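You operate a simulated robot arm through the tools that you are given. There is no shell and no other tool.

You run a simulated two-armed robot. Do the job below in one go: nothing can be reset, and whatever is moved stays where it is left.

TASK
Clamp the green block, lock the teal lever, then stand the red pin in the teal socket.
Fine: free the lever first; hold the blue plate down to open the clamp. Set down upright: what you pick out. Where these are worked on the way, their far stop is far enough and under half their travel is too little: teal lever.

It is judged by the outcome, as a careful person would: the job done as asked, and still so three seconds after it is handed in. It fails if anything else is knocked over, pushed out of place, dropped, spilled or broken.

THE ROBOT
Two 7-joint arms with two-finger parallel grippers on one trunk, on a base that moves. Base frame: it is fixed to the floor where the robot stands at the start and does not move with it; the origin is under the middle of the robot, x ahead of it, y to its left, z up. Lengths are in m, angles in rad, forces in N, time in s.
The left shoulder is at the start at [0.05, 0.165, 1.13], the right one opposite. With the tool pointing down near the work surface each hand reaches from about 0.1 to 0.68 m from the robot's upright axis, wherever it stands, measured 20 degrees to its own side. Places, roughly: blue plate [0.5, 0.5, 0.8]; clamp jaw [0.5, 0.2, 0.8]; gap of the clamp [0.5, 0.2, 0.8]; inside of the teal socket [0.4, 0, 0.7]; purple lever [0.8, 0.7, 0.8]; teal lever [0.5, 0, 0.8]. Payload 3.91 kg a hand.
The TCP of each hand is the grasp point between the finger pads, 0.03 m short of the fingertips. In the tool frame z runs along the fingers and y along their closing line. The gripper opens to 0.11 m. The fingers are 0.02 m wide and 0.01 m thick; the gripper's body (0.048 by 0.112 m) begins 0.055 m behind the TCP.
Orientation is told as [roll, pitch, yaw] about the base's x, y, z axes, in that order, counted from this pose: with the fingers straight down and closing along the base's y, the tool's x points along the base's -x, its y along +y and its z along -z.

THE INTERFACE
- The arms move only by the tool step_arm. It takes "left_targets", "right_targets" or both (then of equal length, played together; a hand with none holds still); each is one flat list of numbers, 7 for each row, row after row: the finger opening in m, from 0 to 0.11, then the shift along the tool's x, y, z in units of 40 mm (1.0 is 40 mm), then the turn, a rotation vector about the tool's x, y, z in units of 8 degrees (1.0 is 8 degrees). In form: [fingers, x, y, z, wx, wy, wz, fingers, x, y, z, wx, wy, wz, ...]. A call has 1 to 20 rows; each row shifts and turns the commanded pose from where the row before left it, along the tool's axes as they then stand. A call with a number of a shift or a turn outside -1 to 1 is refused whole. Rows are played at 5 a second. More than 0.05 m and 0.15 rad between two rows, or a gripper value outside its range, and nothing of the call is played. Where a pose cannot be reached the arm comes as near as it can. A force on the tool above 40 N (or 10 N above the force at the start of the call, whichever is more), or a blocked arm, ends the call early, and 0.2 s more pass. The fingers move at their own pace (about 0.045 m/s each) and stop on an object; they squeeze with about 41 N. The grip force told is the motor's: it shows also when the fingers shut on nothing. Time passes only in rows, and 0.2 s behind the last, so rows that do not move let the fingers close. The reply holds the time, the measured pose of the TCP, the force on the tool along the base axes, the opening and the grip force, in the units named above and with some noise, with the torque about the TCP (base axes, N m) and any sound that the robot's microphone picked up.
- Cameras (640 x 400 px; columns grow to the right, rows downward): "scene" is now at [0.133, 0.0211, 1.3149]; the picture's right is [0.25, -0.97, 0.00], its down [-0.46, -0.12, -0.88] and it looks along [0.85, 0.22, -0.48] (base axes); focal length 214 px, centre (320, 200). "left" rides on the left gripper at [0.072, -0.017, -0.103] in its tool frame; the picture's right is [0.23, 0.97, 0.00], its down [-0.76, 0.18, -0.62] and it looks along [-0.61, 0.14, 0.78] (tool axes); focal length 222 px, centre (320, 200). "right" rides on the right gripper at [0.073, 0.017, -0.103] in its tool frame; the picture's right is [-0.23, 0.97, 0.00], its down [-0.76, -0.18, -0.62] and it looks along [-0.61, -0.14, 0.78] (tool axes); focal length 222 px, centre (320, 200).
- camera(camera): a new picture of that camera. The clock stands still meanwhile.
- slide_trunk(by): slides the trunk up (or, below 0, down) by that many m; the arms and the scene camera ride with it, the base frame stays. It gives what a move gives, with no picture.
- base_move(legs): drives the robot by 1 to 6 legs, each [ahead, left, turn to the left] in m, m and rad, along the robot's own axes; the way and the turn of a leg run together, so that a leg with both is an arc; at most 1.5 m and 3.142 rad a leg. The arms and the cameras ride along, it lands a little off, and it stops where it bumps. It gives what a move gives.
- pan_tilt(pan, tilt): turns the head with the scene camera to pan (to the left, within 1.396 rad either way) and tilt (down, from -0.506 to 1.204), counted from straight ahead of the robot. It gives what a move gives.
- point_at(camera, pixels): for up to 12 pixels [column, row] of the newest picture of that camera ("zoom" is the newest enlarged one), the place [x, y, z] in the base frame of the surface seen there, good to about 0.002 m, but the place of the scene camera against the robot may be out by one fixed shift of up to 0.018 m in any direction. The clock stands still meanwhile.
- zoom(camera, box): a new picture of the part [left, top, right, bottom] of that camera's present view, enlarged. The clock stands still meanwhile.
- hand_in(): hands the job in; it is judged then, once.

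Open the grippers and draw the arms clear of the work before you hand the job in, unless the task says otherwise.

The tools are called after "Call:" as a command line: name --argument value ..., lists and objects as JSON in quotes. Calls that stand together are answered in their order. step_arm: Moves the arms, as the interface text tells. Its arguments: {"type":"object","properties":{"left_targets":{"type":"array"},"right_targets":{"type":"array"}},"required":[]} The other tools are called the same way: slide_trunk (by) moves the trunk up or down; base_move (legs) drives the base; pan_tilt (pan, tilt) turns the head that bears the scene camera; camera (camera) takes a picture; point_at (camera, pixels) gives the place of the surface under pixels of a picture; zoom (camera, box) takes an enlarged picture of a part of a camera's view; hand_in () hands the job in.

At the start:

```text
clock: 0.0
left_tcp_pos: [0.4491, 0.3716, 1.1705]
left_tcp_rot: [0.0, -0.001, 0.0]
left_ft_force: [0.4, -0.7, 0.4]
left_torque: [0.01, 0.01, 0.01]
left_gripper_width: 0.1099
left_grip_force: 0.2
right_tcp_pos: [0.3516, -0.0257, 1.1956]
right_tcp_rot: [0.002, 0.0, -0.002]
right_ft_force: [-0.1, 1.2, -0.4]
right_torque: [-0.03, -0.01, 0.0]
right_gripper_width: 0.1098
right_grip_force: 0.0
trunk travel left (down, up): [-0.35, 0.153]
robot x, y, heading: [-0.0017, 0.0016, 0.001]
head pan, tilt (commanded): [0.253, 0.499]
```

scene: 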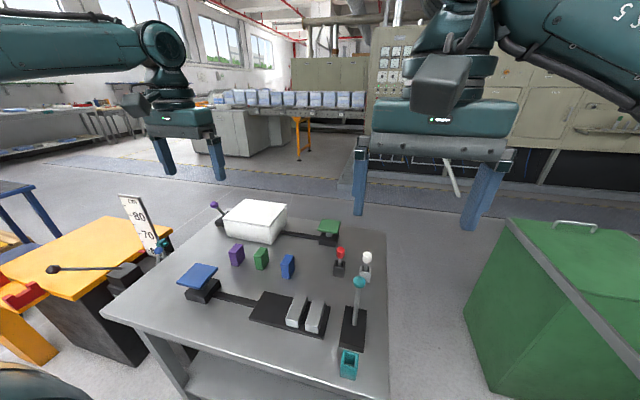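
right: 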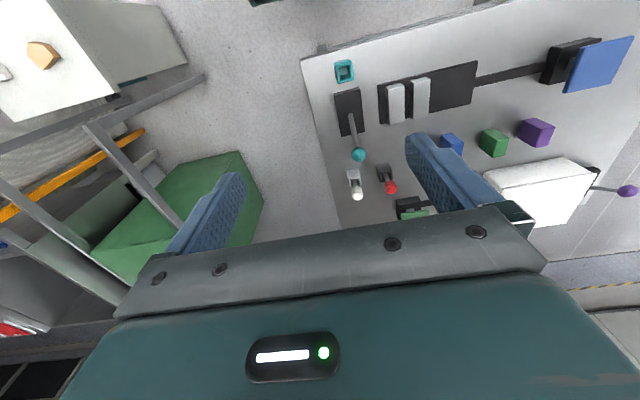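
left: 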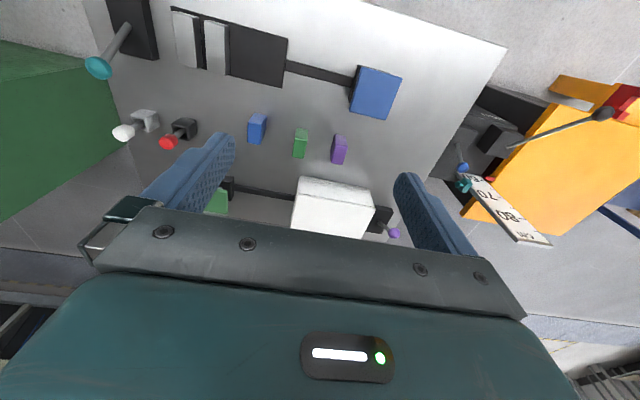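

I start with a closer look at the table: blue plate near (198,275), clamp near (300,313), teal lever near (358,290), socket near (349,363), red pin near (340,258).

Call:
zoom --camera "scene" --box '[240, 230, 400, 390]'

Call:
zoom --camera "scene" --box '[160, 180, 400, 330]'

```text
2.50 times, centred on (320, 310) of scene
```

zoom: 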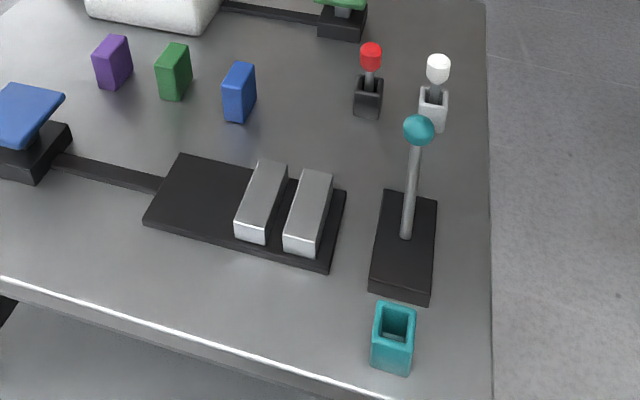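

```text
2.67 times, centred on (280, 255) of scene
```

zoom: 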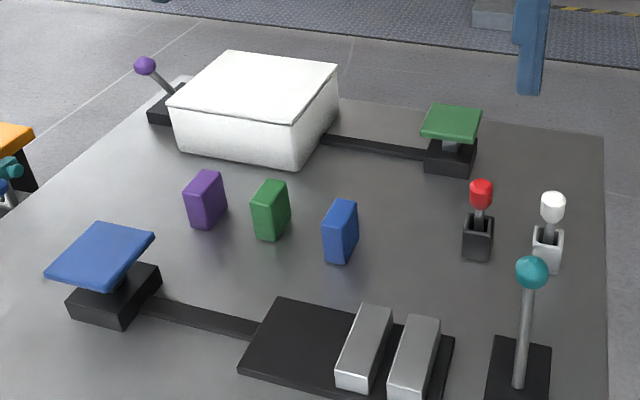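

The zoom shows the clamp (two silver jaws) with the teal lever leaning away from the robot, the green block standing near (270,210) of the zoom. I measure several points from the scene and from both hand cameras to compare.

Call:
camera --camera "scene"

Call:
zoom --camera "right" --box '[300, 40, 500, 240]'

Call:
zoom --camera "left" --box '[80, 0, 420, 240]'

```text
taken
```

scene: 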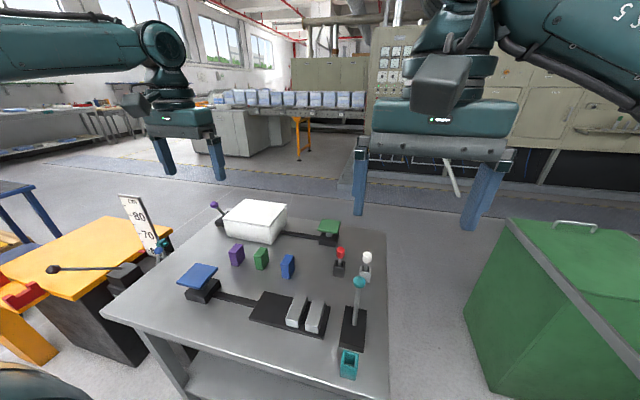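

```text
2.00 times, centred on (400, 140) of right
```

zoom: 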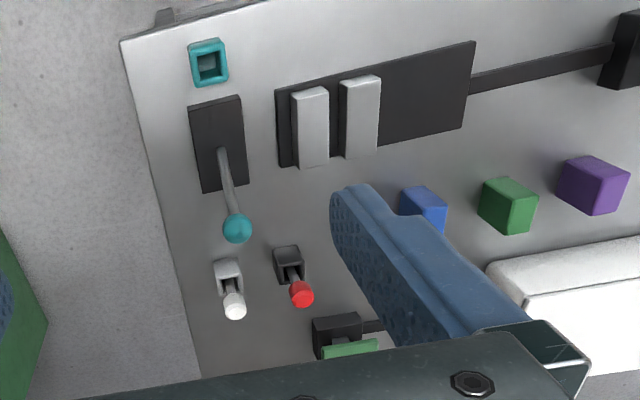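

```text
1.67 times, centred on (250, 120) of left
```

zoom: 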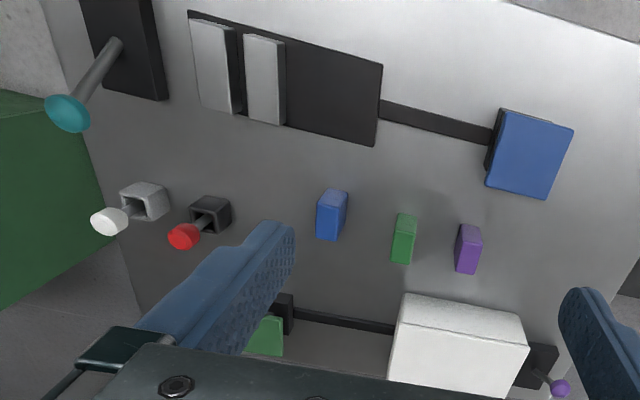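

I measure these in the scene picture first: socket rim, lever ball and foot, jaws, green block, red pin, blue plate, and the table.

Call:
point_at --camera "scene" --pixels '[[351, 351], [349, 366], [359.6, 282], [354, 324.8], [297.6, 308.8], [316, 312.8], [266, 296], [261.6, 249.7], [340.4, 249.4], [197.5, 275.6], [250, 340], [367, 255]]'

Call:
point_at --camera "zoom" --pixels '[[70, 112], [115, 45], [212, 50], [265, 60], [330, 100], [404, 217], [330, 194], [470, 230], [183, 236], [108, 220], [530, 155], [460, 320]]'

Call:
point_at --camera "right" --pixels '[[344, 71], [359, 155], [351, 132], [395, 100], [419, 95], [450, 88], [492, 136], [390, 187], [357, 193], [600, 60], [385, 170], [354, 178]]'

```text
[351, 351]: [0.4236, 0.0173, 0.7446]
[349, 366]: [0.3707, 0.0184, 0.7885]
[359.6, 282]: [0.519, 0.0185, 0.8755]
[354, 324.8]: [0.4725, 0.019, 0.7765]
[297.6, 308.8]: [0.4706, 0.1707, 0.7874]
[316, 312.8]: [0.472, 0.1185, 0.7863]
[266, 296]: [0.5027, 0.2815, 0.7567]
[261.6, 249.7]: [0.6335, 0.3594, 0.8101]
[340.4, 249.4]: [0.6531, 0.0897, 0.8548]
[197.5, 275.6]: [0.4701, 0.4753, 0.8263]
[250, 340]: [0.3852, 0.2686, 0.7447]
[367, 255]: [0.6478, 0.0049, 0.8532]
```

```text
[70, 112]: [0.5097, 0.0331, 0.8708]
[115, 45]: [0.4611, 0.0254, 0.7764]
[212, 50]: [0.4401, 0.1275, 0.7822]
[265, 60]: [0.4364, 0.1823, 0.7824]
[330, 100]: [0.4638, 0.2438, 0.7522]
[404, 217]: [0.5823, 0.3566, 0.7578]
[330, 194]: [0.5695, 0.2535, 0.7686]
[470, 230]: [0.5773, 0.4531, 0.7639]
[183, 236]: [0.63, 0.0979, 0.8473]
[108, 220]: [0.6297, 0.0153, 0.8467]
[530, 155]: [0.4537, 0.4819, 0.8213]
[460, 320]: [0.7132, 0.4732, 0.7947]
```

```text
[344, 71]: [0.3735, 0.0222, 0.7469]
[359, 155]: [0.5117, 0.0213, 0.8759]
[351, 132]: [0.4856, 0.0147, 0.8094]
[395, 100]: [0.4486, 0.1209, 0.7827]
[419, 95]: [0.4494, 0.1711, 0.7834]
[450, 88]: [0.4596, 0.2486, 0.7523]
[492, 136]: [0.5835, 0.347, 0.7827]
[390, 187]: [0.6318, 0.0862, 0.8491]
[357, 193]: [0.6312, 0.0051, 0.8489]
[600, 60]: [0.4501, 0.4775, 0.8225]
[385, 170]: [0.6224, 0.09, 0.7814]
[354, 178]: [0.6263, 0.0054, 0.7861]
```

Hand cameras put the table near z 0.74, jaw tops near 0.783, ball near (0.51, 0.02, 0.873). I want the robot further left so the left hand gets the plate and the right hand gets block, clamp and lever, so I look left and down first to see the free floor.

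Call:
pan_tilt --pan 0.9 --tilt 0.8

Call:
camera --camera "scene"

```text
clock: 1.0
left_tcp_pos: [0.4511, 0.3715, 1.1684]
left_tcp_rot: [0.0, -0.001, -0.001]
left_ft_force: [0.7, -0.1, -0.3]
left_torque: [0.01, 0.02, 0.0]
left_gripper_width: 0.1099
left_grip_force: 0.0
right_tcp_pos: [0.3505, -0.0279, 1.1949]
right_tcp_rot: [0.002, 0.001, -0.001]
right_ft_force: [1.0, -0.3, -0.4]
right_torque: [-0.03, 0.01, 0.02]
right_gripper_width: 0.1098
right_grip_force: 0.0
trunk travel left (down, up): [-0.35, 0.153]
robot x, y, heading: [0.0001, 0.0025, 0.0]
head pan, tilt (commanded): [0.901, 0.799]
```

```text
taken
```

scene: 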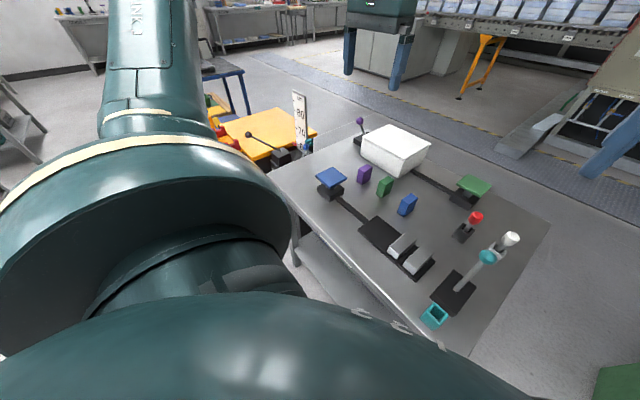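

The floor to the left seems free up to the yellow bench near (255,150); I measure the table edge, the bench and its base.

Call:
point_at --camera "scene" --pixels '[[275, 180], [345, 255], [440, 345], [295, 262], [225, 135], [268, 155], [240, 125], [305, 145], [282, 155], [330, 290], [548, 225], [222, 130]]'

```text
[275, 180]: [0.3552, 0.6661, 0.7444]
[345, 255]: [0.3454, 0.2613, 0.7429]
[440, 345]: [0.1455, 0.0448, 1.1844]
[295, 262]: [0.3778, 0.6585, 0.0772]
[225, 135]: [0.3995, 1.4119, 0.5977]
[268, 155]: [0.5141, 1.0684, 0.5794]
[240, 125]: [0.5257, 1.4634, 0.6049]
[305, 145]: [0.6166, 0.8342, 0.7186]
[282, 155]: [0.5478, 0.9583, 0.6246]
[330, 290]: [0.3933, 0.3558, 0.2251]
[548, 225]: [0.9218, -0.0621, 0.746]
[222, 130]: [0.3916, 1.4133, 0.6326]
```

The floor along the table is clear (bench starts past y≈0.96), so I drive 0.27 m to the left with both arms high.

Call:
base_move --legs '[[0.0, 0.27, 0.0]]'

Call:
pan_tilt --pan -0.1 --tilt 0.75

Call:
camera --camera "scene"

Call:
camera --camera "right"

Call:
camera --camera "left"

```text
clock: 4.0
left_tcp_pos: [0.4507, 0.6404, 1.1691]
left_tcp_rot: [0.0, -0.002, 0.0]
left_ft_force: [-0.2, -0.1, 0.1]
left_torque: [-0.01, 0.01, -0.01]
left_gripper_width: 0.1098
left_grip_force: 0.0
right_tcp_pos: [0.3516, 0.242, 1.1946]
right_tcp_rot: [0.001, -0.001, -0.003]
right_ft_force: [0.6, -0.1, 0.1]
right_torque: [-0.05, -0.02, -0.01]
right_gripper_width: 0.1103
right_grip_force: 0.1
trunk travel left (down, up): [-0.35, 0.153]
robot x, y, heading: [-0.0032, 0.2724, -0.003]
head pan, tilt (commanded): [0.901, 0.799]
```

```text
clock: 5.3
left_tcp_pos: [0.4515, 0.6399, 1.1693]
left_tcp_rot: [0.001, -0.001, -0.002]
left_ft_force: [-0.1, -0.6, -0.4]
left_torque: [-0.01, -0.01, -0.01]
left_gripper_width: 0.1096
left_grip_force: 0.0
right_tcp_pos: [0.3518, 0.2407, 1.1954]
right_tcp_rot: [0.002, 0.0, -0.004]
right_ft_force: [-0.2, 0.3, -0.1]
right_torque: [-0.01, -0.03, 0.05]
right_gripper_width: 0.11
right_grip_force: 0.1
trunk travel left (down, up): [-0.35, 0.153]
robot x, y, heading: [0.001, 0.266, -0.001]
head pan, tilt (commanded): [-0.099, 0.75]
```

```text
taken
```

scene: 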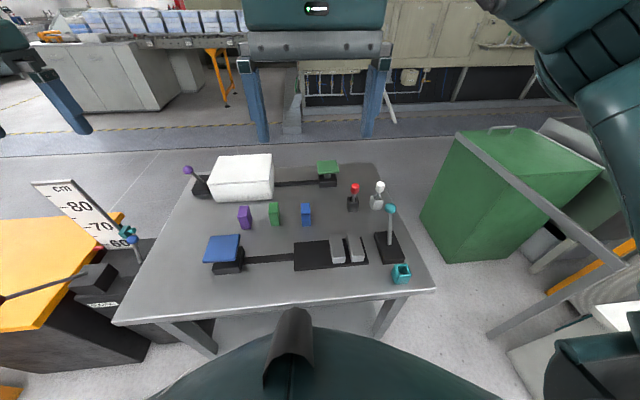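

```text
taken
```

right: 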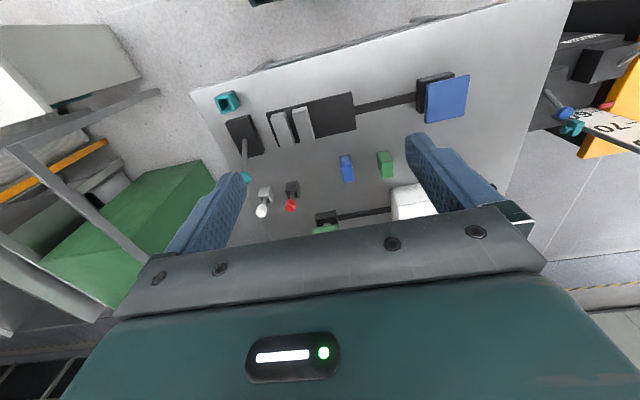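

```text
taken
```

left: 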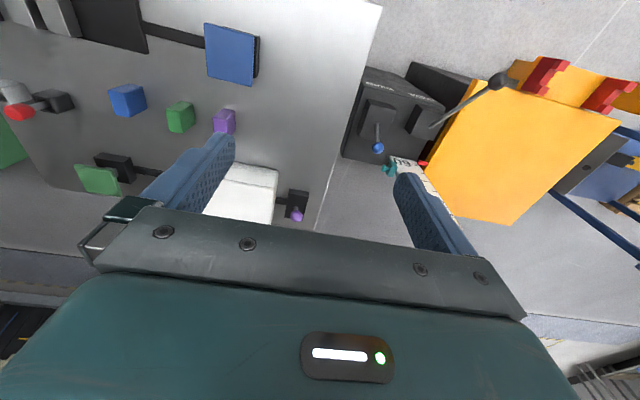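

The robot now stands at y≈0.27. I zoom the scene on the clamp, lever and blocks (around (350,240)) to see shapes and orientation.

Call:
zoom --camera "scene" --box '[290, 170, 430, 290]'

Call:
zoom --camera "scene" --box '[180, 140, 340, 280]'

```text
3.33 times, centred on (360, 230) of scene
```

zoom: 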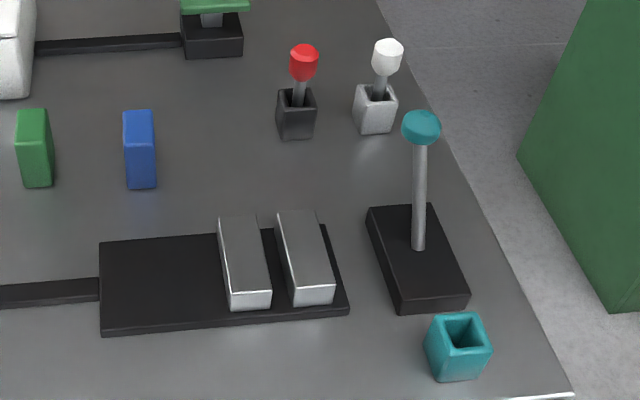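

```text
2.86 times, centred on (260, 210) of scene
```

zoom: 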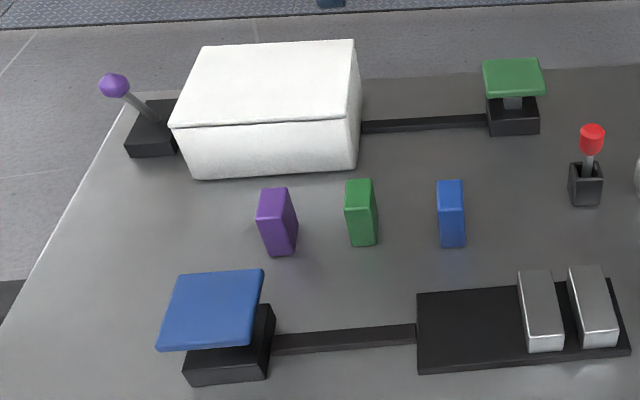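

The lever swings along x and now leans away from the robot; the clamp's jaws close along y. I bring the right hand in above the lever and clamp, then turn it so the fingers close along x.

Call:
step_arm --right_targets '[0.11, -0.45, -0.6, 0.6, 0, 0, 0, 0.11, -0.45, -0.6, 0.6, 0, 0, 0, 0.11, -0.45, -0.6, 0.6, 0, 0, 0, 0.11, -0.45, -0.6, 0.6, 0, 0, 0, 0.11, -0.45, -0.6, 0.6, 0, 0, 0, 0.11, -0.45, -0.6, 0.6, 0, 0, 0, 0.11, -0.45, -0.6, 0.6, 0, 0, 0]'

Call:
camera --camera "right"

```text
clock: 6.9
left_tcp_pos: [0.4521, 0.6399, 1.1688]
left_tcp_rot: [-0.001, -0.001, -0.002]
left_ft_force: [0.8, 0.0, 0.5]
left_torque: [0.04, -0.04, 0.0]
left_gripper_width: 0.1101
left_grip_force: 0.0
right_tcp_pos: [0.4764, 0.0743, 1.027]
right_tcp_rot: [0.001, -0.002, -0.001]
right_ft_force: [0.7, -0.8, 0.2]
right_torque: [0.03, 0.01, 0.01]
right_gripper_width: 0.1101
right_grip_force: 0.0
trunk travel left (down, up): [-0.35, 0.153]
robot x, y, heading: [-0.0014, 0.2709, -0.004]
head pan, tilt (commanded): [-0.099, 0.75]
```

```text
taken
```

right: 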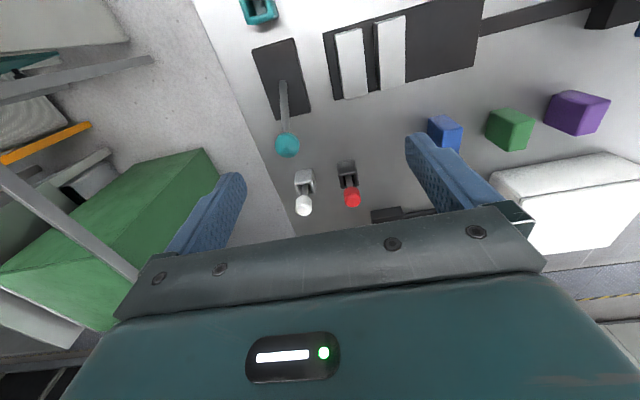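

The right camera sees the lever ball at (287,145), its foot (283,85), jaws at (351,62) and (391,52), and green block top near (511,117). I zoom in and measure these.

Call:
zoom --camera "right" --box '[230, 0, 430, 125]'

Call:
point_at --camera "right" --pixels '[[287, 145], [283, 86], [345, 35], [355, 92], [385, 22], [400, 80], [511, 117], [352, 200], [304, 208], [258, 10], [450, 20], [220, 30]]'

Call:
point_at --camera "zoom" --pixels '[[320, 100], [350, 30], [365, 30], [440, 30], [450, 30], [530, 25], [570, 20], [385, 120], [400, 300], [470, 285], [570, 265], [100, 30]]'

```text
3.20 times, centred on (330, 62) of right
```

zoom: 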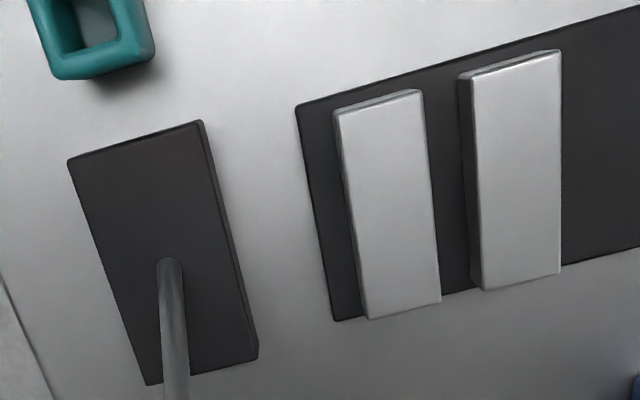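

```text
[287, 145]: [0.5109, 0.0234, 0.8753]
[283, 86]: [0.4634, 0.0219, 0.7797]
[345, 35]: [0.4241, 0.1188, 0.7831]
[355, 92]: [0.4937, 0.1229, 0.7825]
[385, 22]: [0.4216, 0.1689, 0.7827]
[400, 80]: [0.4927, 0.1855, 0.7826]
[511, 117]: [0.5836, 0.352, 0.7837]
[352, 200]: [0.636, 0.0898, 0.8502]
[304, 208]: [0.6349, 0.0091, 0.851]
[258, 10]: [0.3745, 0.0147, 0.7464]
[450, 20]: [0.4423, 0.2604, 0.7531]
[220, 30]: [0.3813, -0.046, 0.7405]
```

```text
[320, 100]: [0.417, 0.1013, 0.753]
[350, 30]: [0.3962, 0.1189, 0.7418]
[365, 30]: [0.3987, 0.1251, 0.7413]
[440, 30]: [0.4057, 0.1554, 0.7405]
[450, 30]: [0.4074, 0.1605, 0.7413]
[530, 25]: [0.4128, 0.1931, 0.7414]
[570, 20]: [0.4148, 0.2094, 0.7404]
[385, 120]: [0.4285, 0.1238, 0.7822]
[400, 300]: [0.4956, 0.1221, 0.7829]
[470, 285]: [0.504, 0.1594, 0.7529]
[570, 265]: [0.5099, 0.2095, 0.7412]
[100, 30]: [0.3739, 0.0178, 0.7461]
```

Table is at z≈0.741, clamp plate top 0.753, jaw tops 0.783. I measure jaw corners in the zoom, e.g. (340,118), (417,95), (436,297), (474,84), (557,57).

Call:
point_at --camera "zoom" --pixels '[[342, 118], [415, 95], [434, 296], [374, 312], [476, 86], [555, 58], [555, 268], [490, 284], [450, 200], [75, 162], [195, 130], [245, 355]]'

Call:
zoom --camera "right" --box '[400, 70, 640, 220]'

```text
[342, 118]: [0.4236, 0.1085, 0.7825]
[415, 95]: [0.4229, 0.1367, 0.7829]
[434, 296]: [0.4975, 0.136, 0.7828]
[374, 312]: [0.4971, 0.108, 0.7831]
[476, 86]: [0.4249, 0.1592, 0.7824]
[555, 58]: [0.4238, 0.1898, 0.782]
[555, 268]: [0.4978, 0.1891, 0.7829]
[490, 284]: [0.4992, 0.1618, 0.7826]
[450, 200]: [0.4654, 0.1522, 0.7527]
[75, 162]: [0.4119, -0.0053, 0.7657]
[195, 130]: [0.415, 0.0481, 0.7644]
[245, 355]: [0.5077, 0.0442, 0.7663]
```

```text
2.67 times, centred on (520, 145) of right
```

zoom: 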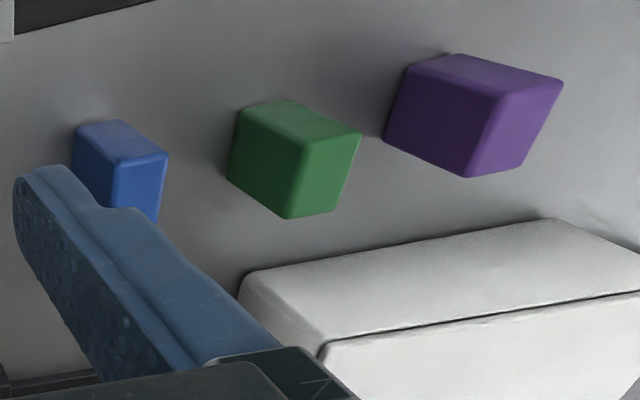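

Jaws: right one y 0.107–0.138, left one 0.158–0.190, x 0.423–0.499, gap about 0.021. I measure the green block's faces and corners in the newest zoom around (295,155).

Call:
point_at --camera "zoom" --pixels '[[268, 160], [325, 175], [310, 118], [240, 115], [234, 175], [288, 212], [300, 148], [355, 135], [332, 208], [285, 104], [245, 130], [120, 145]]'

```text
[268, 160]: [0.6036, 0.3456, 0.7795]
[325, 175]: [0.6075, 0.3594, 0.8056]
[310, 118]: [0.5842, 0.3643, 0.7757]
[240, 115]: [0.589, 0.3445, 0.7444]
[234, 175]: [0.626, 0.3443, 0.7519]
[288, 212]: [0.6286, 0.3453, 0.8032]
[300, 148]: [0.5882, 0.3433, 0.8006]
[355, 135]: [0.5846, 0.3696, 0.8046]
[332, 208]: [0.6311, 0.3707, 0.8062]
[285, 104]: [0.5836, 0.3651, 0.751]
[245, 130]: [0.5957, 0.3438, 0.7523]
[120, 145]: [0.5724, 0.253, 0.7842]
```

The green block spans x 0.584–0.631, y 0.344–0.372, top z 0.806, about 28×47×65 mm. It is at the rim of the right arm's reach, so I look down at the base's clearance to the table before deciding whether to drive nearer.

Call:
pan_tilt --pan 0.0 --tilt 1.2

Call:
camera --camera "scene"

```text
clock: 7.8
left_tcp_pos: [0.451, 0.6405, 1.168]
left_tcp_rot: [0.0, -0.002, 0.0]
left_ft_force: [-0.5, -0.9, -0.2]
left_torque: [-0.01, 0.0, 0.01]
left_gripper_width: 0.11
left_grip_force: 0.1
right_tcp_pos: [0.4752, 0.0741, 1.0272]
right_tcp_rot: [0.002, -0.002, -0.003]
right_ft_force: [-0.6, 0.0, -0.7]
right_torque: [0.0, -0.02, -0.01]
right_gripper_width: 0.11
right_grip_force: 0.0
trunk travel left (down, up): [-0.35, 0.153]
robot x, y, heading: [-0.0009, 0.2691, 0.002]
head pan, tilt (commanded): [0.0, 1.201]
```

```text
taken
```

scene: 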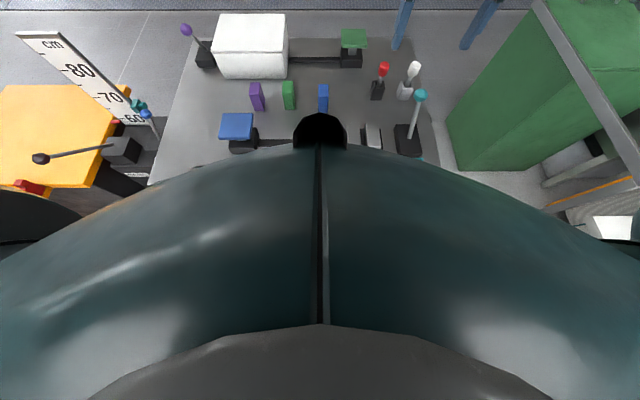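

The body's own hood fills the view; I measure how far ahead it reaches at (318,130) and nearby, and where the table's near edge lies.

Call:
point_at --camera "scene" --pixels '[[318, 125], [260, 170], [200, 190], [320, 200], [150, 183], [160, 185], [400, 170], [430, 190], [289, 85], [236, 122]]'

```text
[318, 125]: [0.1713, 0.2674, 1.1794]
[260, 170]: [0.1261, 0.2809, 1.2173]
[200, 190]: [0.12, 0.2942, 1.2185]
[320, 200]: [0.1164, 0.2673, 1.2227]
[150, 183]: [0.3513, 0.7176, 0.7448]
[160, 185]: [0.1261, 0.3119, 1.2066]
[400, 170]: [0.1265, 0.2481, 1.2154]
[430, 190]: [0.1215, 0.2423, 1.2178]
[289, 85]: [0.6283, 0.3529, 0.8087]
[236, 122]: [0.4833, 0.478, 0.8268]
```

The torso itself ends at x≈0.17, so moving sideways is the safe way later. First the lever: I turn the right hand by +90° yaw in place (z 1.03, clear of everything) so the fingers close along x.

Call:
step_arm --right_targets '[0.11, 0, 0, 0, 0, 0, -1, 0.11, 0, 0, 0, 0, 0, -1, 0.11, 0, 0, 0, 0, 0, -1, 0.11, 0, 0, 0, 0, 0, -1, 0.11, 0, 0, 0, 0, 0, -1, 0.11, 0, 0, 0, 0, 0, -1, 0.11, 0, 0, 0, 0, 0, -1, 0.11, 0, 0, 0, 0, 0, -1, 0.11, 0, 0, 0, 0, 0, -1, 0.11, 0, 0, 0, 0, 0, -1, 0.11, 0, 0, 0, 0, 0, -1, 0.08, 0, 0, 0, 0, 0, -0.25]'

Call:
camera --camera "right"

Call:
pan_tilt --pan -0.3 --tilt 0.7

Call:
camera --camera "scene"

```text
clock: 10.4
left_tcp_pos: [0.4513, 0.6405, 1.1701]
left_tcp_rot: [-0.001, -0.002, -0.001]
left_ft_force: [0.2, 1.0, 0.5]
left_torque: [0.01, 0.0, 0.0]
left_gripper_width: 0.1099
left_grip_force: 0.0
right_tcp_pos: [0.4765, 0.0729, 1.026]
right_tcp_rot: [0.001, -0.001, 0.8]
right_ft_force: [-0.4, -0.2, 0.2]
right_torque: [0.01, 0.0, 0.0]
right_gripper_width: 0.0798
right_grip_force: 0.2
right hand out of reach, approached as far as the arm can: row 6, 7, 8, 9, 10, 11
trunk travel left (down, up): [-0.35, 0.153]
robot x, y, heading: [-0.0015, 0.2723, -0.003]
head pan, tilt (commanded): [0.0, 1.201]
```

```text
taken
```

right: 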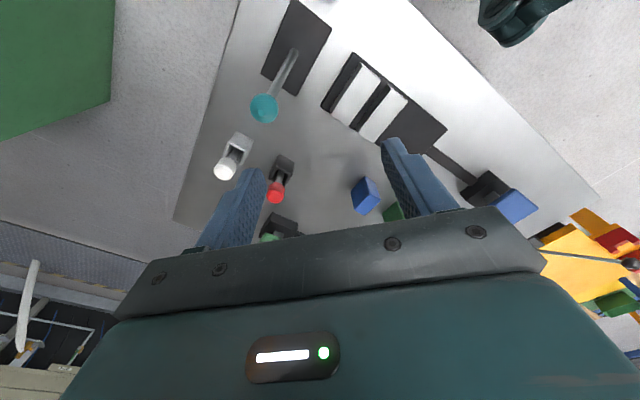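

```text
clock: 11.3
left_tcp_pos: [0.4515, 0.6402, 1.1695]
left_tcp_rot: [0.001, -0.002, -0.003]
left_ft_force: [0.5, -0.1, -0.1]
left_torque: [0.02, -0.01, -0.01]
left_gripper_width: 0.11
left_grip_force: 0.1
right_tcp_pos: [0.4778, 0.0745, 1.027]
right_tcp_rot: [0.002, -0.001, 0.798]
right_ft_force: [-0.6, 0.4, -0.2]
right_torque: [0.0, 0.0, 0.01]
right_gripper_width: 0.0801
right_grip_force: 0.1
trunk travel left (down, up): [-0.35, 0.153]
robot x, y, heading: [0.0023, 0.2677, 0.0]
head pan, tilt (commanded): [-0.3, 0.7]
```

```text
taken
```

scene: 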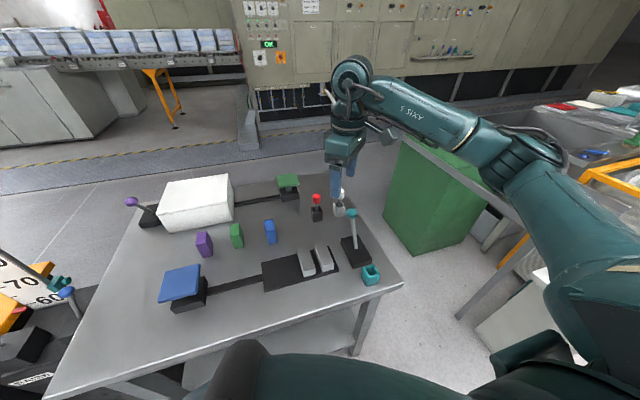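

The right wrist stops at about +0.8 rad yaw, so I turn it the other way, toward −90° (same closing line along x). I play this in place, watching for reach notices.

Call:
step_arm --right_targets '[0.08, 0, 0, 0, 0, 0, 1, 0.08, 0, 0, 0, 0, 0, 1, 0.08, 0, 0, 0, 0, 0, 1, 0.08, 0, 0, 0, 0, 0, 1, 0.08, 0, 0, 0, 0, 0, 1, 0.08, 0, 0, 0, 0, 0, 1, 0.08, 0, 0, 0, 0, 0, 1, 0.08, 0, 0, 0, 0, 0, 1, 0.08, 0, 0, 0, 0, 0, 1, 0.08, 0, 0, 0, 0, 0, 1, 0.08, 0, 0, 0, 0, 0, 1, 0.08, 0, 0, 0, 0, 0, 1, 0.08, 0, 0, 0, 0, 0, 1, 0.08, 0, 0, 0, 0, 0, 1, 0.08, 0, 0, 0, 0, 0, 1, 0.08, 0, 0, 0, 0, 0, 1]'

```text
clock: 14.7
left_tcp_pos: [0.4515, 0.6395, 1.1701]
left_tcp_rot: [0.001, -0.003, -0.002]
left_ft_force: [-0.6, -1.0, -0.1]
left_torque: [0.01, 0.04, -0.02]
left_gripper_width: 0.1101
left_grip_force: 0.1
right_tcp_pos: [0.4777, 0.0719, 1.0268]
right_tcp_rot: [0.002, -0.001, -1.439]
right_ft_force: [0.1, -0.5, 0.6]
right_torque: [-0.01, -0.01, 0.05]
right_gripper_width: 0.0801
right_grip_force: 0.1
trunk travel left (down, up): [-0.35, 0.153]
robot x, y, heading: [0.0002, 0.2682, -0.004]
head pan, tilt (commanded): [-0.3, 0.7]
```

Yaw is now −1.44 and still free; I finish the turn, then go above the ball at about (0.511, 0.0225) with tips at z≈0.92.

Call:
step_arm --right_targets '[0.08, 0, 0, 0, 0, 0, 0.94, 0.08, -0.41, 0.28, 0.64, 0, 0, 0, 0.08, -0.41, 0.28, 0.64, 0, 0, 0, 0.08, -0.41, 0.28, 0.64, 0, 0, 0]'

Call:
camera --camera "right"

Call:
zoom --camera "scene" --box '[240, 140, 440, 300]'

```text
clock: 15.7
left_tcp_pos: [0.4523, 0.6394, 1.1702]
left_tcp_rot: [0.0, -0.002, -0.002]
left_ft_force: [0.3, 0.2, -0.3]
left_torque: [0.01, 0.02, 0.02]
left_gripper_width: 0.1101
left_grip_force: 0.0
right_tcp_pos: [0.5135, 0.022, 0.9493]
right_tcp_rot: [0.001, 0.002, -1.565]
right_ft_force: [-0.5, 0.1, 0.1]
right_torque: [0.01, -0.01, -0.01]
right_gripper_width: 0.08
right_grip_force: 0.0
trunk travel left (down, up): [-0.35, 0.153]
robot x, y, heading: [-0.0025, 0.268, -0.003]
head pan, tilt (commanded): [-0.3, 0.7]
```

```text
taken
```

right: 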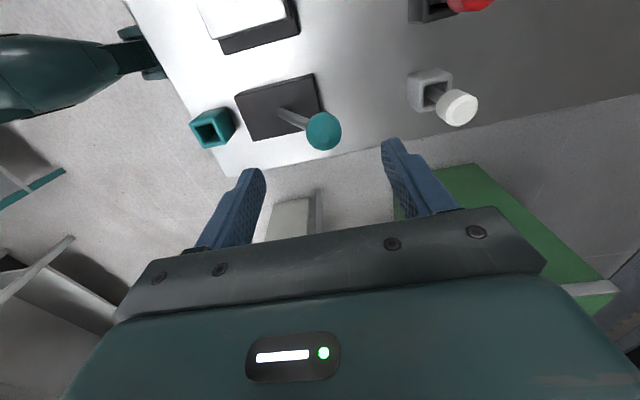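

```text
2.50 times, centred on (340, 220) of scene
```

zoom: 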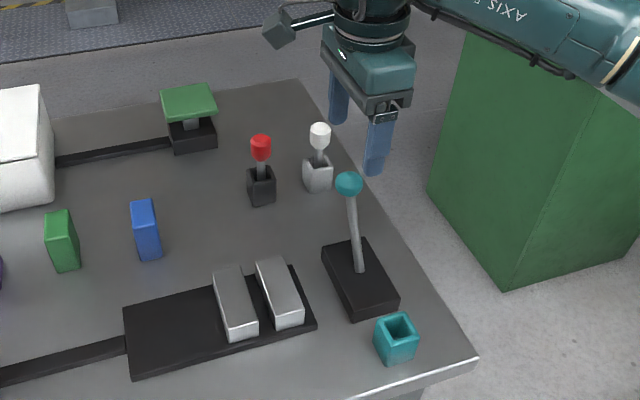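

The right camera shows the ball at (323,131); I measure it, the lever's foot and the white pin top from this close view.

Call:
point_at --camera "right" --pixels '[[323, 131], [308, 131], [338, 131], [283, 112], [295, 120], [457, 107], [470, 5], [211, 128]]'

```text
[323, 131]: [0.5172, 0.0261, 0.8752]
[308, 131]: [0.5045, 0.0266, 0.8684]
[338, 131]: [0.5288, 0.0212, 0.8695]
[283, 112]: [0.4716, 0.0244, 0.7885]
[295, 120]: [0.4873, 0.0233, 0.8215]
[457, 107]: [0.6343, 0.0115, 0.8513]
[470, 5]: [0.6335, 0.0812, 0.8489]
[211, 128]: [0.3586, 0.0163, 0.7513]
```

The ball's centre is near (0.513, 0.021, 0.865), pivot near x 0.461. I open to 0.06 and lower the fingers so they straddle the ball fore and aft.

Call:
step_arm --right_targets '[0.065, 0, 0, 0.7, 0, 0, 0, 0.065, 0, 0, 0.7, 0, 0, 0, 0.06, 0, 0, 0.7, 0, 0, 0, 0.06, 0, 0, 0, 0, 0, 0]'

Call:
camera --camera "right"

Call:
zoom --camera "scene" --box '[290, 170, 430, 290]'

```text
clock: 16.7
left_tcp_pos: [0.4508, 0.6399, 1.1707]
left_tcp_rot: [0.001, -0.003, -0.002]
left_ft_force: [0.2, 0.5, -0.3]
left_torque: [-0.02, -0.01, 0.0]
left_gripper_width: 0.1101
left_grip_force: 0.1
right_tcp_pos: [0.5119, 0.0246, 0.8669]
right_tcp_rot: [0.0, 0.0, -1.565]
right_ft_force: [0.0, -0.4, 1.0]
right_torque: [0.0, 0.0, -0.01]
right_gripper_width: 0.0603
right_grip_force: 0.1
trunk travel left (down, up): [-0.35, 0.153]
robot x, y, heading: [0.0006, 0.2661, -0.001]
head pan, tilt (commanded): [-0.3, 0.7]
```

```text
taken
```

right: 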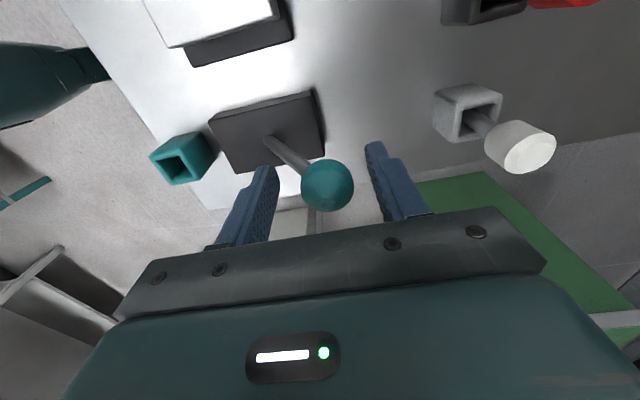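

```text
3.33 times, centred on (360, 230) of scene
```

zoom: 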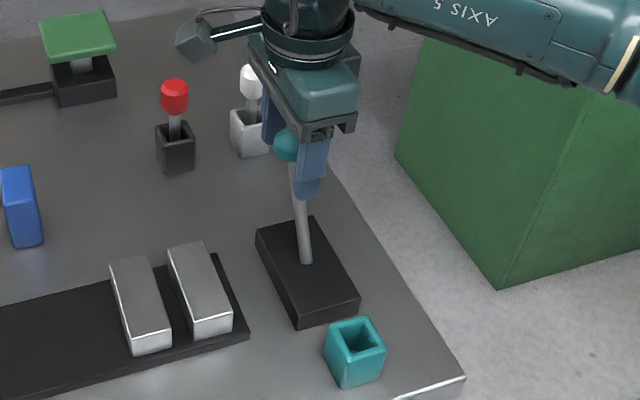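

The ball sits between the fingers at (327,185). I pull toward the robot (−x) in small rows to swing the lever over, and check.

Call:
step_arm --right_targets '[0.06, 0, -0.3, 0, 0, 0, 0, 0.06, 0, -0.3, 0, 0, 0, 0, 0.06, 0, -0.3, 0, 0, 0, 0, 0.06, 0, -0.3, 0, 0, 0, 0, 0.06, 0, -0.3, 0, 0, 0, 0, 0.06, 0, -0.3, 0, 0, 0, 0]'

Call:
camera --camera "right"

```text
clock: 18.1
left_tcp_pos: [0.4517, 0.6392, 1.1689]
left_tcp_rot: [0.002, -0.001, -0.001]
left_ft_force: [0.7, 0.4, 0.1]
left_torque: [0.0, -0.03, -0.02]
left_gripper_width: 0.1099
left_grip_force: 0.1
right_tcp_pos: [0.4396, 0.0224, 0.8664]
right_tcp_rot: [0.001, 0.002, -1.565]
right_ft_force: [0.8, -0.3, 0.4]
right_torque: [0.02, 0.0, -0.02]
right_gripper_width: 0.0599
right_grip_force: 0.0
trunk travel left (down, up): [-0.35, 0.153]
robot x, y, heading: [0.0007, 0.2682, -0.002]
head pan, tilt (commanded): [-0.3, 0.7]
```

```text
taken
```

right: 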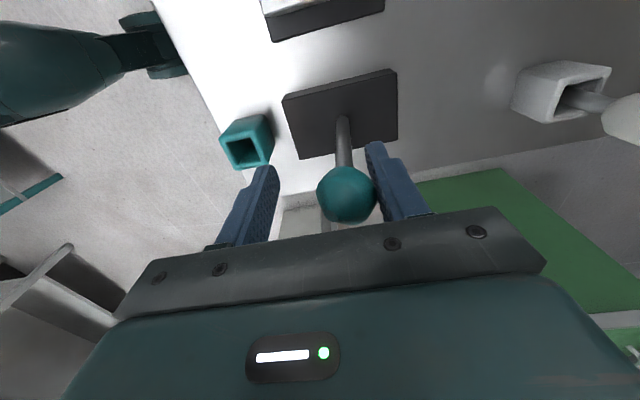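

The lever has followed to about upright with hardly any force. I go on pulling to its far stop.

Call:
step_arm --right_targets '[0.06, 0, -0.3, 0, 0, 0, 0, 0.06, 0, -0.3, 0, 0, 0, 0, 0.06, 0, -0.25, 0, 0, 0, 0, 0.06, 0, -0.2, 0, 0, 0, 0, 0.06, 0, -0.15, 0, 0, 0, 0]'

Call:
camera --camera "right"

Call:
zoom --camera "scene" --box '[290, 170, 430, 290]'

```text
clock: 19.3
left_tcp_pos: [0.4518, 0.6398, 1.1691]
left_tcp_rot: [-0.001, -0.001, -0.003]
left_ft_force: [0.6, 0.5, 0.2]
left_torque: [-0.05, 0.03, 0.02]
left_gripper_width: 0.1102
left_grip_force: 0.0
right_tcp_pos: [0.3938, 0.0227, 0.8658]
right_tcp_rot: [0.006, 0.002, -1.568]
right_ft_force: [8.5, -0.6, 2.6]
right_torque: [-0.01, -0.32, 0.01]
right_gripper_width: 0.0644
right_grip_force: 4.2
trunk travel left (down, up): [-0.35, 0.153]
robot x, y, heading: [0.0008, 0.2729, -0.001]
head pan, tilt (commanded): [-0.3, 0.7]
```

```text
taken
```

right: 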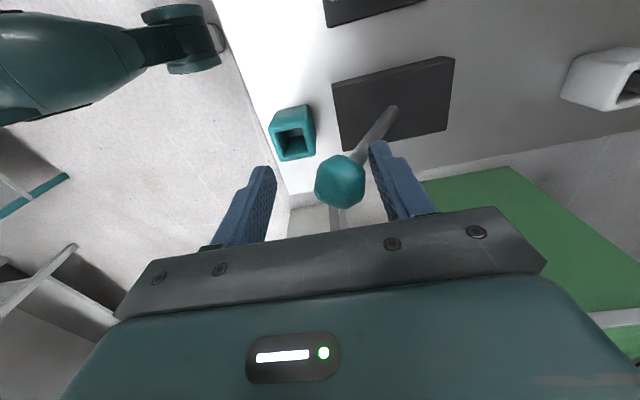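

```text
3.33 times, centred on (360, 230) of scene
```

zoom: 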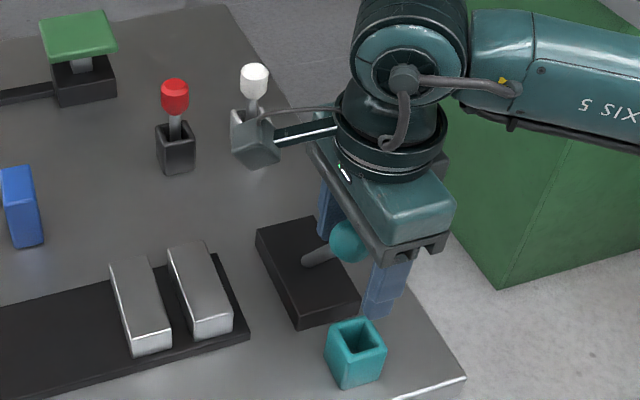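

Force rose to 8.5 N and the lever leans toward the robot at its stop. I ease forward a little, then lift straight off and look.

Call:
step_arm --right_targets '[0.06, 0, 0.2, 0, 0, 0, 0, 0.07, 0, 0.1, 0, 0, 0, 0, 0.075, 0, 0, -0.5, 0, 0, 0, 0.075, 0, 0, -0.8, 0, 0, 0, 0.075, 0, 0, -0.9, 0, 0, 0, 0.075, 0, 0, -0.9, 0, 0, 0]'

Call:
camera --camera "right"

Call:
zoom --camera "scene" --box '[290, 170, 430, 290]'

```text
clock: 20.7
left_tcp_pos: [0.4514, 0.6411, 1.1693]
left_tcp_rot: [0.001, -0.001, -0.001]
left_ft_force: [0.8, -1.2, 0.1]
left_torque: [-0.01, 0.0, -0.03]
left_gripper_width: 0.1101
left_grip_force: 0.1
right_tcp_pos: [0.401, 0.0244, 0.9919]
right_tcp_rot: [-0.002, -0.002, -1.566]
right_ft_force: [-1.0, -0.2, -1.0]
right_torque: [0.0, -0.02, 0.0]
right_gripper_width: 0.0752
right_grip_force: 0.0
trunk travel left (down, up): [-0.35, 0.153]
robot x, y, heading: [0.0003, 0.2682, -0.004]
head pan, tilt (commanded): [-0.3, 0.7]
```

```text
taken
```

right: 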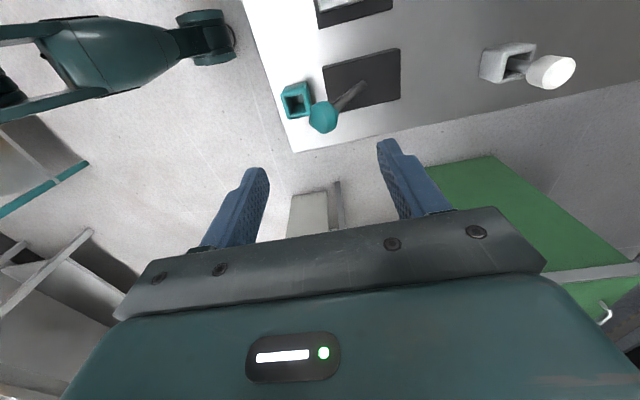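

```text
3.33 times, centred on (360, 230) of scene
```

zoom: 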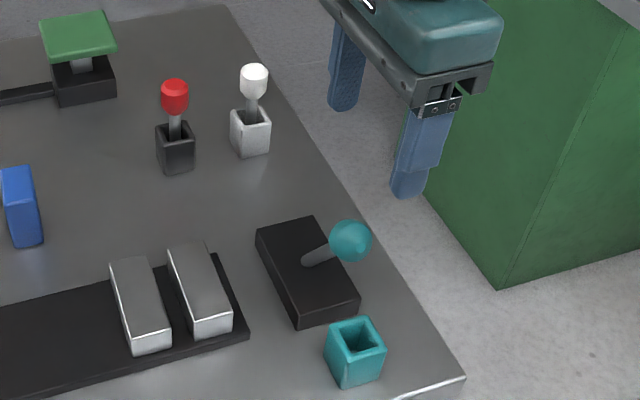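

The lever now stays leaning toward the robot. I measure the ball, the socket rim, and the robot's own foot seen at (205,40) to learn its front clearance.

Call:
point_at --camera "right" --pixels '[[323, 116], [205, 40], [230, 40], [100, 50], [297, 90], [308, 98], [284, 97], [360, 90], [20, 80], [200, 15]]'

```text
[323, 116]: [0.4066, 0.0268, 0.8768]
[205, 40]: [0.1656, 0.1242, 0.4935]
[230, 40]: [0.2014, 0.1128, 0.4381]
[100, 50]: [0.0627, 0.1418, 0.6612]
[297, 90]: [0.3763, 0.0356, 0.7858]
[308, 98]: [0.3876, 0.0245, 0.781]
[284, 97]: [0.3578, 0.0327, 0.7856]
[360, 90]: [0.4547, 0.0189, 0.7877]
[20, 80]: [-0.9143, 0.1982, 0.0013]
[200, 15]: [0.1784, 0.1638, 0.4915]
```

Ball now at x≈0.407, mirrored from 0.513, so the lever is at its other stop. I raise the right hand and drive 0.10 m further left so the right arm reaches the green block well.

Call:
step_arm --right_targets '[0.09, 0, 0, -0.9, 0, 0, 0, 0.09, 0, 0, -0.9, 0, 0, 0]'

Call:
base_move --legs '[[0.0, 0.1, 0.0]]'

Call:
camera --camera "left"

Call:
camera --camera "scene"

```text
clock: 21.3
left_tcp_pos: [0.4513, 0.6404, 1.1692]
left_tcp_rot: [-0.001, -0.003, -0.001]
left_ft_force: [-0.2, 0.1, 0.0]
left_torque: [-0.04, -0.03, 0.03]
left_gripper_width: 0.1104
left_grip_force: 0.0
right_tcp_pos: [0.4006, 0.024, 1.0641]
right_tcp_rot: [-0.001, 0.0, -1.566]
right_ft_force: [0.1, -0.3, -1.1]
right_torque: [-0.03, 0.02, -0.01]
right_gripper_width: 0.09
right_grip_force: 0.0
trunk travel left (down, up): [-0.35, 0.153]
robot x, y, heading: [0.0032, 0.2676, 0.003]
head pan, tilt (commanded): [-0.3, 0.7]
```

```text
clock: 22.8
left_tcp_pos: [0.4516, 0.7379, 1.1685]
left_tcp_rot: [-0.002, -0.001, -0.002]
left_ft_force: [-0.6, -0.1, -0.2]
left_torque: [-0.01, -0.01, 0.02]
left_gripper_width: 0.1098
left_grip_force: 0.1
right_tcp_pos: [0.4004, 0.1215, 1.0649]
right_tcp_rot: [0.0, 0.0, -1.565]
right_ft_force: [0.1, 0.3, -0.2]
right_torque: [-0.01, -0.02, -0.06]
right_gripper_width: 0.0902
right_grip_force: 0.1
trunk travel left (down, up): [-0.35, 0.153]
robot x, y, heading: [0.003, 0.3657, -0.003]
head pan, tilt (commanded): [-0.3, 0.7]
```

```text
taken
```

left: 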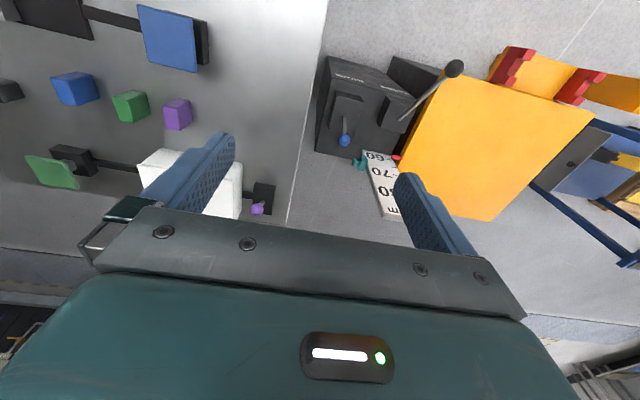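

```text
taken
```

scene: 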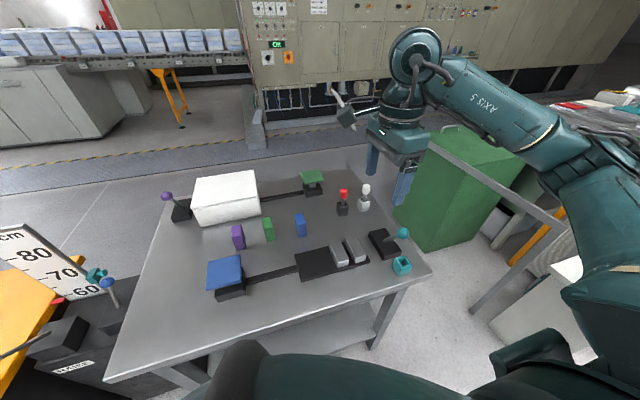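

I bring the left hand across to stand above the blue plate, around (0.45, 0.50, 0.95), and look at it from there.

Call:
step_arm --left_targets '[0.08, 0, -0.66, 0.6, 0, 0, 0, 0.06, 0, -0.66, 0.6, 0, 0, 0, 0.04, 0, -0.66, 0.6, 0, 0, 0, 0.02, 0, -0.66, 0.6, 0, 0, 0, 0.0, 0, -0.66, 0.6, 0, 0, 0, 0, 0, -0.66, 0.6, 0, 0, 0, 0, 0, -0.66, 0.6, 0, 0, 0, 0, 0, -0.66, 0.6, 0, 0, 0, 0, 0, -0.66, 0.6, 0, 0, 0]'

Call:
camera --camera "left"

Call:
zoom --camera "scene" --box '[140, 170, 340, 320]'

```text
clock: 24.8
left_tcp_pos: [0.4498, 0.5028, 0.9559]
left_tcp_rot: [-0.001, -0.005, 0.0]
left_ft_force: [1.0, -0.9, 0.5]
left_torque: [-0.01, -0.02, 0.0]
left_gripper_width: 0.0
left_grip_force: 37.8
left hand out of reach, approached as far as the arm can: row 9
right_tcp_pos: [0.4014, 0.1217, 1.0645]
right_tcp_rot: [0.001, 0.004, -1.566]
right_ft_force: [0.3, -0.5, -0.2]
right_torque: [0.01, 0.01, -0.02]
right_gripper_width: 0.0896
right_grip_force: 0.0
trunk travel left (down, up): [-0.35, 0.153]
robot x, y, heading: [0.0005, 0.3687, -0.003]
head pan, tilt (commanded): [-0.3, 0.7]
```

```text
taken
```

left: 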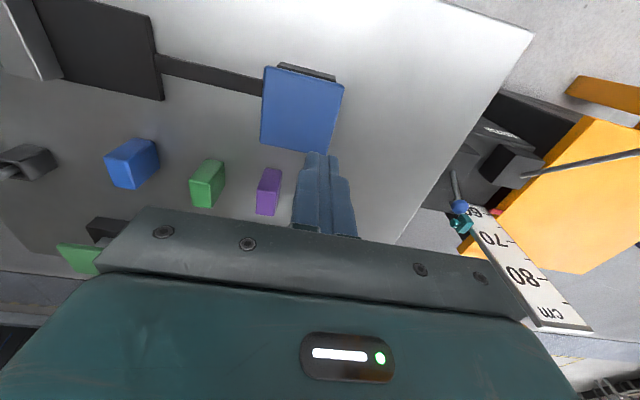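

```text
2.67 times, centred on (240, 245) of scene
```

zoom: 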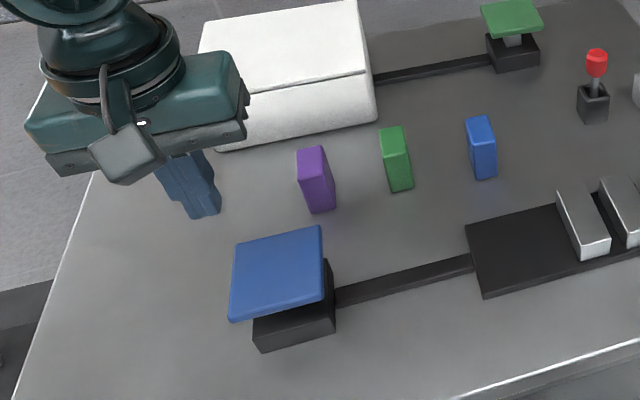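

The left hand stands just short of its command with a reach notice in row 9. I measure the blue plate's corners, about (268,72), (340,88), (325,150), (263,145), and its centre before going on.

Call:
point_at --camera "left" --pixels '[[268, 72], [340, 88], [325, 150], [263, 145], [302, 110], [310, 70], [210, 73], [330, 75], [240, 70], [200, 185], [208, 165], [222, 180]]'

```text
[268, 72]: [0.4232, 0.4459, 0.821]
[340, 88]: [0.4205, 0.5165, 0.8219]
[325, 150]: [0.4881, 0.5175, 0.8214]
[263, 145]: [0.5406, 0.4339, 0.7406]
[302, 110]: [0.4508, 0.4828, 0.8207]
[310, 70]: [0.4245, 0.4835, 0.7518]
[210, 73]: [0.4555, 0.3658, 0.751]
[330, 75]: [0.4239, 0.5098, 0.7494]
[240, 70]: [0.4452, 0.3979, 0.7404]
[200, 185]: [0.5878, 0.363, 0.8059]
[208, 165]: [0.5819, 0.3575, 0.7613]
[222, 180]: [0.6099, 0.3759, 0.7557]
```

The plate is flat at z 0.8215, x 0.42–0.49, y 0.445–0.518. To keep the left wrist off its limit I turn the closed hand by +48° yaw, then move over the plate's centre (0.455, 0.482).

Call:
step_arm --left_targets '[0, 0, 0, 0, 0, 0, -1, 0, 0, 0, 0, 0, 0, -1, 0, 0, 0, 0, 0, 0, -1, 0, 0, 0, 0, 0, 0, -1, 0, 0, 0, 0, 0, 0, -1, 0, 0, 0, 0, 0, 0, -1]'

```text
clock: 26.2
left_tcp_pos: [0.4508, 0.5025, 0.9543]
left_tcp_rot: [-0.001, -0.002, 0.84]
left_ft_force: [-0.8, -1.1, -0.4]
left_torque: [-0.04, -0.02, 0.01]
left_gripper_width: 0.0
left_grip_force: 37.9
right_tcp_pos: [0.4013, 0.1222, 1.0649]
right_tcp_rot: [0.001, 0.002, -1.565]
right_ft_force: [-0.2, 0.3, 0.2]
right_torque: [0.03, 0.0, -0.02]
right_gripper_width: 0.0902
right_grip_force: 0.0
trunk travel left (down, up): [-0.35, 0.153]
robot x, y, heading: [-0.0013, 0.3681, -0.003]
head pan, tilt (commanded): [-0.3, 0.7]
```

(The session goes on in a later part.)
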